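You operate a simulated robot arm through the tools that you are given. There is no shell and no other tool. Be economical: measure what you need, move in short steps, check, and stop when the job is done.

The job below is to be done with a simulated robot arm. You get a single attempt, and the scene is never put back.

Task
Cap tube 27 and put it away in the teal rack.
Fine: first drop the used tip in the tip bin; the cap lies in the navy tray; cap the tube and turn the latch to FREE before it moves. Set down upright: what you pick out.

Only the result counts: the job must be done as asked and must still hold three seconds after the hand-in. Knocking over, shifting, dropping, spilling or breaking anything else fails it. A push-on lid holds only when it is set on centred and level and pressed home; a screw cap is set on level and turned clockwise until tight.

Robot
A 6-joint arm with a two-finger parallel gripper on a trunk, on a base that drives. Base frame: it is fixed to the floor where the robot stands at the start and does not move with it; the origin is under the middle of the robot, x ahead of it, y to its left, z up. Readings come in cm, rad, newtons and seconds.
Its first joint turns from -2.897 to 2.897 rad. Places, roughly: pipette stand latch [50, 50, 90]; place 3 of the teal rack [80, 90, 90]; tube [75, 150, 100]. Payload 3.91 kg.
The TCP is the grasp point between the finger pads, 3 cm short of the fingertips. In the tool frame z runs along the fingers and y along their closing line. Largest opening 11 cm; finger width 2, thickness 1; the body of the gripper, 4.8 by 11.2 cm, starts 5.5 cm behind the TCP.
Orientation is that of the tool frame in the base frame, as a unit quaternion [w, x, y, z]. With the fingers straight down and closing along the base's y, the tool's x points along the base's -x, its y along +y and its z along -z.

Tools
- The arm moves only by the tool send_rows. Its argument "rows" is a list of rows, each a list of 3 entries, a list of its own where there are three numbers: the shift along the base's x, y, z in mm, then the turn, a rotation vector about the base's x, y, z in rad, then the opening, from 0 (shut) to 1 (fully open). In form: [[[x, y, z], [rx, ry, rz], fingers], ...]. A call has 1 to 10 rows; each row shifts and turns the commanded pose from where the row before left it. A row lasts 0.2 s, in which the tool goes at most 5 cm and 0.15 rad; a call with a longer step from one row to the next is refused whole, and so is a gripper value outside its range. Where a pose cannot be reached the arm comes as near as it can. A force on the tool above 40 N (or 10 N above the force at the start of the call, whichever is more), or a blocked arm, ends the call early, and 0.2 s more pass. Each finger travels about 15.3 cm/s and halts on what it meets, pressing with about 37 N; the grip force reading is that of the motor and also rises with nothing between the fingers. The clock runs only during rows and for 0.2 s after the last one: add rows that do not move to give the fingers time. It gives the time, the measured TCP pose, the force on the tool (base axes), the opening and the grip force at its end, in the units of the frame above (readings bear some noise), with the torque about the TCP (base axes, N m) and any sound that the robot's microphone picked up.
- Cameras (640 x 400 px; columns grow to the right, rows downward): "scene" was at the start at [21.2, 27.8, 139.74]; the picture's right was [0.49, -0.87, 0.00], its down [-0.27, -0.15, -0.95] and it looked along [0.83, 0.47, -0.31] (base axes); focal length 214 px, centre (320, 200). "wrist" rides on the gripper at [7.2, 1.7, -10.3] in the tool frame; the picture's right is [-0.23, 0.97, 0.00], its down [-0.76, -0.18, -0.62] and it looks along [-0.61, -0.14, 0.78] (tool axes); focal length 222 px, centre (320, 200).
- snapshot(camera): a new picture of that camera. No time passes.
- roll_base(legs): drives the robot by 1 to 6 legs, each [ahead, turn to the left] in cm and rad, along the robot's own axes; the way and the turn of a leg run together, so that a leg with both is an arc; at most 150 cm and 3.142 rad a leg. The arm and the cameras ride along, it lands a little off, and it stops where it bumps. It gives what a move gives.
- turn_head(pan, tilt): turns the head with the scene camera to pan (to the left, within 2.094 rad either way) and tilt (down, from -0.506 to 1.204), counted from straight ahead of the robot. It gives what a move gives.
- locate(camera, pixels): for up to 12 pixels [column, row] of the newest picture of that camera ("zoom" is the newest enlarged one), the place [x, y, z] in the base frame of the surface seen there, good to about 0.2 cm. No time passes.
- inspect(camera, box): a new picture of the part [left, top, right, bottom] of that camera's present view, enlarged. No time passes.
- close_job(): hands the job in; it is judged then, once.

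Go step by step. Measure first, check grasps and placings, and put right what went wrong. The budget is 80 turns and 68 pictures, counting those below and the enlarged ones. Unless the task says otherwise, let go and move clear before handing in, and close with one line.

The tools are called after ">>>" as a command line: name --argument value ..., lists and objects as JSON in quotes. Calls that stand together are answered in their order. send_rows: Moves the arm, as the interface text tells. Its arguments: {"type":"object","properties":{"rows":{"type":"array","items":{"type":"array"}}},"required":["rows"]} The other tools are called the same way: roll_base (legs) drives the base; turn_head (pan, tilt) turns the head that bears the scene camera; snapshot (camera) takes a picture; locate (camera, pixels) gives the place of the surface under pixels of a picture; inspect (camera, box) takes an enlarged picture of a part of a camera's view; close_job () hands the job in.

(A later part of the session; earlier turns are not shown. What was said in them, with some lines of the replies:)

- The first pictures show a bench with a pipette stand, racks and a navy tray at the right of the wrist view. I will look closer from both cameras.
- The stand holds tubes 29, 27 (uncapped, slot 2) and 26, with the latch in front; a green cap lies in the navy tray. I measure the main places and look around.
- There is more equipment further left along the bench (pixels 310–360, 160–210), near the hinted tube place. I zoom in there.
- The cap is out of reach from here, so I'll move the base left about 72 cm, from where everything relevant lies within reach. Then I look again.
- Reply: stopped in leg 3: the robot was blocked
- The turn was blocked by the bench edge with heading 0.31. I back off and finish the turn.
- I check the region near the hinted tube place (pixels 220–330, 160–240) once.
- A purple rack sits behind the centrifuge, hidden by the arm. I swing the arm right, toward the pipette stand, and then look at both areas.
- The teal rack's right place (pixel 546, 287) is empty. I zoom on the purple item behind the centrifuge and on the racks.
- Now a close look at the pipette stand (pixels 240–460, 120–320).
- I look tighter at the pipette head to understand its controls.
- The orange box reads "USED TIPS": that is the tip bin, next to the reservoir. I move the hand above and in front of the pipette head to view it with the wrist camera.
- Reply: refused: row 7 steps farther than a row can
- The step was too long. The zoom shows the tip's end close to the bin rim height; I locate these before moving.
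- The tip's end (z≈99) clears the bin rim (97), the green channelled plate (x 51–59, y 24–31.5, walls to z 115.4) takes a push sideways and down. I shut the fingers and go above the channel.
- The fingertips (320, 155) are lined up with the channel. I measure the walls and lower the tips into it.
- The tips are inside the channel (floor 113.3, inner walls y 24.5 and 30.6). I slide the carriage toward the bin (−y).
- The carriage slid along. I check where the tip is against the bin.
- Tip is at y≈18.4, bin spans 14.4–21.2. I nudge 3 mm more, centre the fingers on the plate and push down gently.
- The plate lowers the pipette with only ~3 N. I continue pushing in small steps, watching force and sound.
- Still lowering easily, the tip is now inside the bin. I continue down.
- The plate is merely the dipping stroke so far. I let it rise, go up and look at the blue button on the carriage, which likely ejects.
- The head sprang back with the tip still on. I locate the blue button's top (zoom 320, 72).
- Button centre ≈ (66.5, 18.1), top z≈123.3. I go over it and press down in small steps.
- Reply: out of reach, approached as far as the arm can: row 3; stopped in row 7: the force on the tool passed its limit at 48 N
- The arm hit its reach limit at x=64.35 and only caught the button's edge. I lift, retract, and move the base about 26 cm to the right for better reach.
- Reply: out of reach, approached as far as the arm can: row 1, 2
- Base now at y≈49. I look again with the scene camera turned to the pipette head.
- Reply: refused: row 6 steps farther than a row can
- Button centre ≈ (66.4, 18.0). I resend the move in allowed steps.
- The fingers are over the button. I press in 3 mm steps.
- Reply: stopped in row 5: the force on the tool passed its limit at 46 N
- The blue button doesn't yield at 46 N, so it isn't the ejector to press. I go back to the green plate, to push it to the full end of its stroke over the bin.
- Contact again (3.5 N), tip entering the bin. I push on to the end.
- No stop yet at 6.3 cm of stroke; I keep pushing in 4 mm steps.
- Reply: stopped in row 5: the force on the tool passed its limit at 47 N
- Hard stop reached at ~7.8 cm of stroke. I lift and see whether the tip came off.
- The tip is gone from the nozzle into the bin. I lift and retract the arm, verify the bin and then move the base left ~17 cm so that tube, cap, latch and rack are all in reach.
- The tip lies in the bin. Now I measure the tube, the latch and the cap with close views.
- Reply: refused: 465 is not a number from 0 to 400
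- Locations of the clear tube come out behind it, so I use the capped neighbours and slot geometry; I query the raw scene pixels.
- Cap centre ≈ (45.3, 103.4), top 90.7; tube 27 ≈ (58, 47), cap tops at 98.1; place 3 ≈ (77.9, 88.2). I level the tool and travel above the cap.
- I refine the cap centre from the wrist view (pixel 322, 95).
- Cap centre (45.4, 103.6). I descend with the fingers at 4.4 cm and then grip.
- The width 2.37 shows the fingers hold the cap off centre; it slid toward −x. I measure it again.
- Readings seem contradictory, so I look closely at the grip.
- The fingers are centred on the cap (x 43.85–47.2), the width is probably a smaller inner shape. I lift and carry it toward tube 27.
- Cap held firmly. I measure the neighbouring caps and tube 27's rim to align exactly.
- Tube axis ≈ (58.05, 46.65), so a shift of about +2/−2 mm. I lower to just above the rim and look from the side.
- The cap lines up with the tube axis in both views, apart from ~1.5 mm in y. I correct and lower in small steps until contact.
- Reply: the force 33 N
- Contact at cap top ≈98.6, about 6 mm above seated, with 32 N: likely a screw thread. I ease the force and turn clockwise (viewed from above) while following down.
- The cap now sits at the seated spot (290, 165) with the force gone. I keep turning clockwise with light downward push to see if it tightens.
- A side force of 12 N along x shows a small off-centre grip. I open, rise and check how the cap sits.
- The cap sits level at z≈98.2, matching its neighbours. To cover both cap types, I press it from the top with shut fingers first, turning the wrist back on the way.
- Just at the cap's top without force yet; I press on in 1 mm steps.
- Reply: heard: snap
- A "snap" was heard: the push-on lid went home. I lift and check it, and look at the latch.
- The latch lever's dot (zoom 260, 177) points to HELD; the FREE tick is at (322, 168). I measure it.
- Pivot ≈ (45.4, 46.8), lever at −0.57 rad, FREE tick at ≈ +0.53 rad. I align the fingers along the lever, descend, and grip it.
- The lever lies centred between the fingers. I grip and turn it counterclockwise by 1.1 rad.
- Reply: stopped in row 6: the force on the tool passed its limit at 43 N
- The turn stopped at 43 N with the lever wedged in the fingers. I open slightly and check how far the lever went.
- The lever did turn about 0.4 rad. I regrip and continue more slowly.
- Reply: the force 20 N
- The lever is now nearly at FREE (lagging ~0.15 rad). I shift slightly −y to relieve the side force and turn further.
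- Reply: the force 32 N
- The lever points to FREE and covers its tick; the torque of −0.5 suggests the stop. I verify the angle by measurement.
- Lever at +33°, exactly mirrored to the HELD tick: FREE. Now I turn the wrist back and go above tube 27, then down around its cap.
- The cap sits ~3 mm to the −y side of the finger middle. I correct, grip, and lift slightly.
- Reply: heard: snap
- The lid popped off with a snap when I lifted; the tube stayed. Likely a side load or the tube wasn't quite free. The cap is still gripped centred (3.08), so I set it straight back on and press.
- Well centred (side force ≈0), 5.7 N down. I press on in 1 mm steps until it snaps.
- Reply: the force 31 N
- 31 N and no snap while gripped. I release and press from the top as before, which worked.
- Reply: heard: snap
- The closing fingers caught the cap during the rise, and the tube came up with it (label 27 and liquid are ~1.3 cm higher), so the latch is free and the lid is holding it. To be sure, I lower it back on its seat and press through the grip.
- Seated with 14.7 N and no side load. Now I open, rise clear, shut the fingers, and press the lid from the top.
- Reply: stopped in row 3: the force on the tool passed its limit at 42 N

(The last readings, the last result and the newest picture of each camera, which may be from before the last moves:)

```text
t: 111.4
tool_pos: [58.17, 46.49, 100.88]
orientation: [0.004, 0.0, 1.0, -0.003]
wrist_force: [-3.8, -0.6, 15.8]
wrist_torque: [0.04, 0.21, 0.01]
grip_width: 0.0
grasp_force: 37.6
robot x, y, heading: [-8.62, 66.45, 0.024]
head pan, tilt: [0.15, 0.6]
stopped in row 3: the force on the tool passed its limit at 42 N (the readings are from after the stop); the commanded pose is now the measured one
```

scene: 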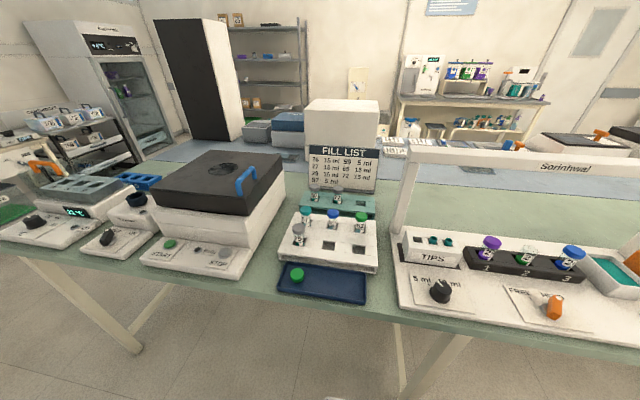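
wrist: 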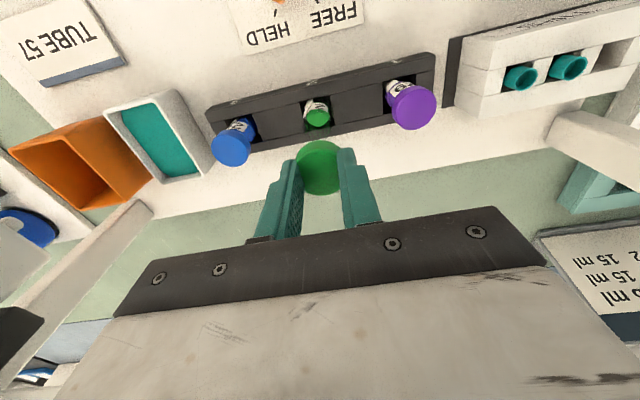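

The lid is pressed home at 42 N without further movement. Now I rise, open, lower around the cap, grip and lift slowly.

>>> send_rows --rows '[[[0, 0, 20], [0, 0, 0], 0.2], [[0, 0, 10], [0, 0, 0], 0.45], [[0, 0, 0], [0, 0, 0], 0.45], [[0, 0, -30], [0, 0, 0], 0.45], [[0, 0, -33], [0, 0, 0], 0.45], [[0, 0, 0], [0, 0, 0], 0.36], [[0, 0, 0], [0, 0, 0], 0.25], [[0, 0, 0], [0, 0, 0], 0.25]]'

>>> send_rows --rows '[[[0, 0, 2], [0, 0, 0], 0.25], [[0, 0, 3], [0, 0, 0], 0.25], [[0, 0, 3], [0, 0, 0], 0.25], [[0, 0, 4], [0, 0, 0], 0.25], [[0, 0, 4], [0, 0, 0], 0.25]]'

>>> inspect --camera "scene" --box '[480, 210, 600, 300]'

```text
t: 113.2
tool_pos: [57.99, 46.46, 97.28]
orientation: [0.002, 0.0, 1.0, -0.001]
wrist_force: [-0.1, -0.1, -0.3]
wrist_torque: [-0.02, 0.0, 0.01]
grip_width: 3.29
grasp_force: 37.1
robot x, y, heading: [-8.68, 66.42, 0.024]
head pan, tilt: [0.15, 0.6]
```

```text
t: 114.4
tool_pos: [58.27, 46.48, 98.9]
orientation: [0.003, 0.0, 1.0, -0.002]
wrist_force: [-0.1, -0.2, -0.4]
wrist_torque: [0.0, 0.0, 0.05]
grip_width: 3.34
grasp_force: 36.5
robot x, y, heading: [-8.75, 66.27, 0.022]
head pan, tilt: [0.15, 0.6]
```

```text
4.44 times, centred on (540, 255) of scene
```

zoom: 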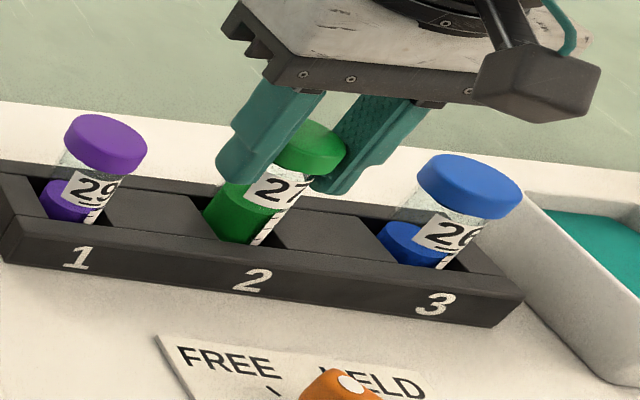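

Tube 27 rises with its lid on, no sound. I lift it clear, carry it along x=58 past the post, then over to place 3.

>>> send_rows --rows '[[[0, 0, 20], [0, 0, 0], 0.25], [[0, 0, 35], [0, 0, 0], 0.25], [[0, 0, 40], [0, 0, 0], 0.25], [[0, 0, 40], [0, 0, 0], 0.25], [[0, 15, 25], [0, 0, 0], 0.25], [[0, 30, 0], [0, 0, 0], 0.25], [[0, 40, 0], [0, 0, 0], 0.25], [[0, 42, 0], [0, 0, 0], 0.25], [[0, 42, 0], [0, 0, 0], 0.25], [[0, 42, 0], [0, 0, 0], 0.25]]'

>>> send_rows --rows '[[[0, 42, 0], [0, 0, 0], 0.25], [[0, 42, 0], [0, 0, 0], 0.25], [[0, 42, 0], [0, 0, 0], 0.25], [[0, 42, 0], [0, 0, 0], 0.25], [[15, 36, 0], [0, 0, 0], 0.25], [[35, 0, 0], [0, 0, 0], 0.25], [[40, 0, 0], [0, 0, 0], 0.25], [[40, 0, 0], [0, 0, 0], 0.25], [[40, 0, 0], [0, 0, 0], 0.25], [[28, 0, 0], [0, 0, 0], 0.25]]'

>>> snapshot --camera "wrist"

```text
t: 116.6
tool_pos: [58.02, 67.49, 115.03]
orientation: [0.003, 0.001, 1.0, -0.001]
wrist_force: [0.4, -0.4, 0.6]
wrist_torque: [0.0, 0.0, 0.01]
grip_width: 3.27
grasp_force: 37.1
robot x, y, heading: [-8.66, 66.7, 0.022]
head pan, tilt: [0.15, 0.6]
```

```text
t: 118.8
tool_pos: [77.82, 87.97, 115.05]
orientation: [0.002, 0.0, 1.0, -0.003]
wrist_force: [-0.5, 0.2, 0.2]
wrist_torque: [-0.01, -0.03, -0.04]
grip_width: 3.34
grasp_force: 37.2
robot x, y, heading: [-8.65, 66.61, 0.021]
head pan, tilt: [0.15, 0.6]
```

```text
1 pictures are left
```

wrist: 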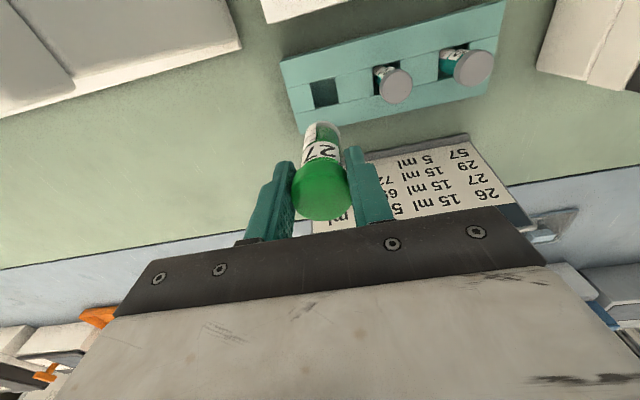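

Tube 27 with its lid is held upright; place 3 (pixel 325, 92) is empty. I measure the hole and its neighbours from this view.

>>> locate --camera "wrist" --pixels '[[309, 84], [337, 78], [313, 108], [341, 103], [322, 76], [328, 109], [307, 95], [343, 91], [397, 85], [473, 68], [321, 195], [322, 128]]'

```text
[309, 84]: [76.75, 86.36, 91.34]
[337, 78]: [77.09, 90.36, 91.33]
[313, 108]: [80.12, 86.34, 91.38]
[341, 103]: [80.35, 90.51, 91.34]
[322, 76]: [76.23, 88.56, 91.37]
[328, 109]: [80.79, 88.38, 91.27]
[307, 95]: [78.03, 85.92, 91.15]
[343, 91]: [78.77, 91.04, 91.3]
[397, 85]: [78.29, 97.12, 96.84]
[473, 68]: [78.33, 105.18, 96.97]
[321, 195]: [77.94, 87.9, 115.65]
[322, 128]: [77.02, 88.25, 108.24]
```

Hole centre ≈ (78.45, 88.4). I shift +5/+4 mm and lower gently.

>>> send_rows --rows '[[[5, 4, 0], [0, 0, 0], 0.25], [[0, 0, -40], [0, 0, 0], 0.25], [[0, 0, -30], [0, 0, 0], 0.25], [[0, 0, -30], [0, 0, 0], 0.25], [[0, 0, -25], [0, 0, 0], 0.25], [[0, 0, -20], [0, 0, 0], 0.25], [[0, 0, -15], [0, 0, 0], 0.25], [[0, 0, -10], [0, 0, 0], 0.25], [[0, 0, -5], [0, 0, 0], 0.25]]'

```text
t: 120.8
tool_pos: [78.25, 88.29, 97.51]
orientation: [0.002, 0.0, 1.0, -0.001]
wrist_force: [-0.3, 0.1, -0.3]
wrist_torque: [0.01, 0.0, 0.03]
grip_width: 3.32
grasp_force: 37.8
robot x, y, heading: [-8.28, 66.38, 0.019]
head pan, tilt: [0.15, 0.6]
```

>>> send_rows --rows '[[[0, 0, -4], [0, 0, 0], 0.25], [[0, 0, -3], [0, 0, 0], 0.25], [[0, 0, -2], [0, 0, 0], 0.25], [[0, 0, -1], [0, 0, 0], 0.25], [[0, 0, -1], [0, 0, 0], 0.25]]'

```text
t: 122.0
tool_pos: [78.47, 88.54, 96.39]
orientation: [0.004, 0.0, 1.0, -0.001]
wrist_force: [-3.6, -0.8, 12.3]
wrist_torque: [-0.06, 0.19, 0.04]
grip_width: 3.29
grasp_force: 37.5
robot x, y, heading: [-8.51, 66.63, 0.025]
head pan, tilt: [0.15, 0.6]
```

Seated at the expected height (12 N). I ease off, open, and rise clear.

>>> send_rows --rows '[[[0, 0, 1], [0, 0, 0], 0.25], [[0, 0, 0], [0, 0, 0], 0.33], [[0, 0, 0], [0, 0, 0], 0.42], [[0, 0, 0], [0, 0, 0], 0.45], [[0, 0, 20], [0, 0, 0], 0.45], [[0, 0, 40], [0, 0, 0], 0.45], [[0, 0, 45], [0, 0, 0], 0.45], [[-20, 0, 45], [0, 0, 0], 0.45], [[-45, 0, 10], [0, 0, 0], 0.45], [[-45, 0, 0], [0, 0, 0], 0.45]]'

>>> inspect --camera "scene" --box '[270, 170, 600, 320]'

```text
t: 124.2
tool_pos: [67.0, 88.08, 112.53]
orientation: [0.001, 0.001, 1.0, -0.003]
wrist_force: [-0.2, 0.1, -0.2]
wrist_torque: [0.0, 0.03, -0.03]
grip_width: 4.96
grasp_force: 0.0
robot x, y, heading: [-8.86, 66.79, 0.021]
head pan, tilt: [0.15, 0.6]
```

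```text
1.94 times, centred on (435, 245) of scene
```

zoom: 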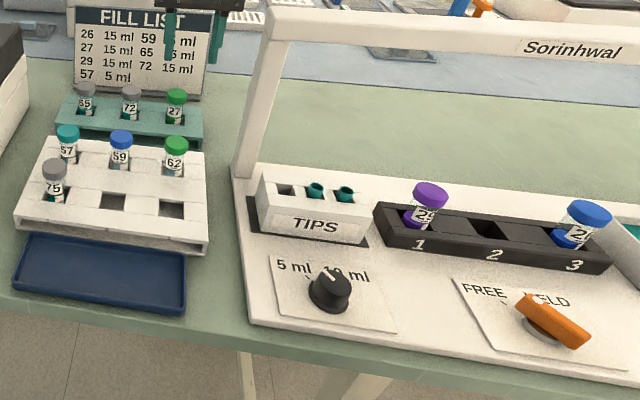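

Tube 27 stands upright and capped in place 3 of the teal rack (176, 105), the latch is on FREE, slot 2 is empty, and everything else visible is in place. I hand in.

>>> close_job

```text
The job is handed in.
```

I put tube 27, lid pressed home, upright in place 3 of the teal rack. The used tip is in the tip bin and the latch is on FREE. The lid popped off on the first lift, so I pressed it back on before moving the tube. The pipette carriage is still over the bin.
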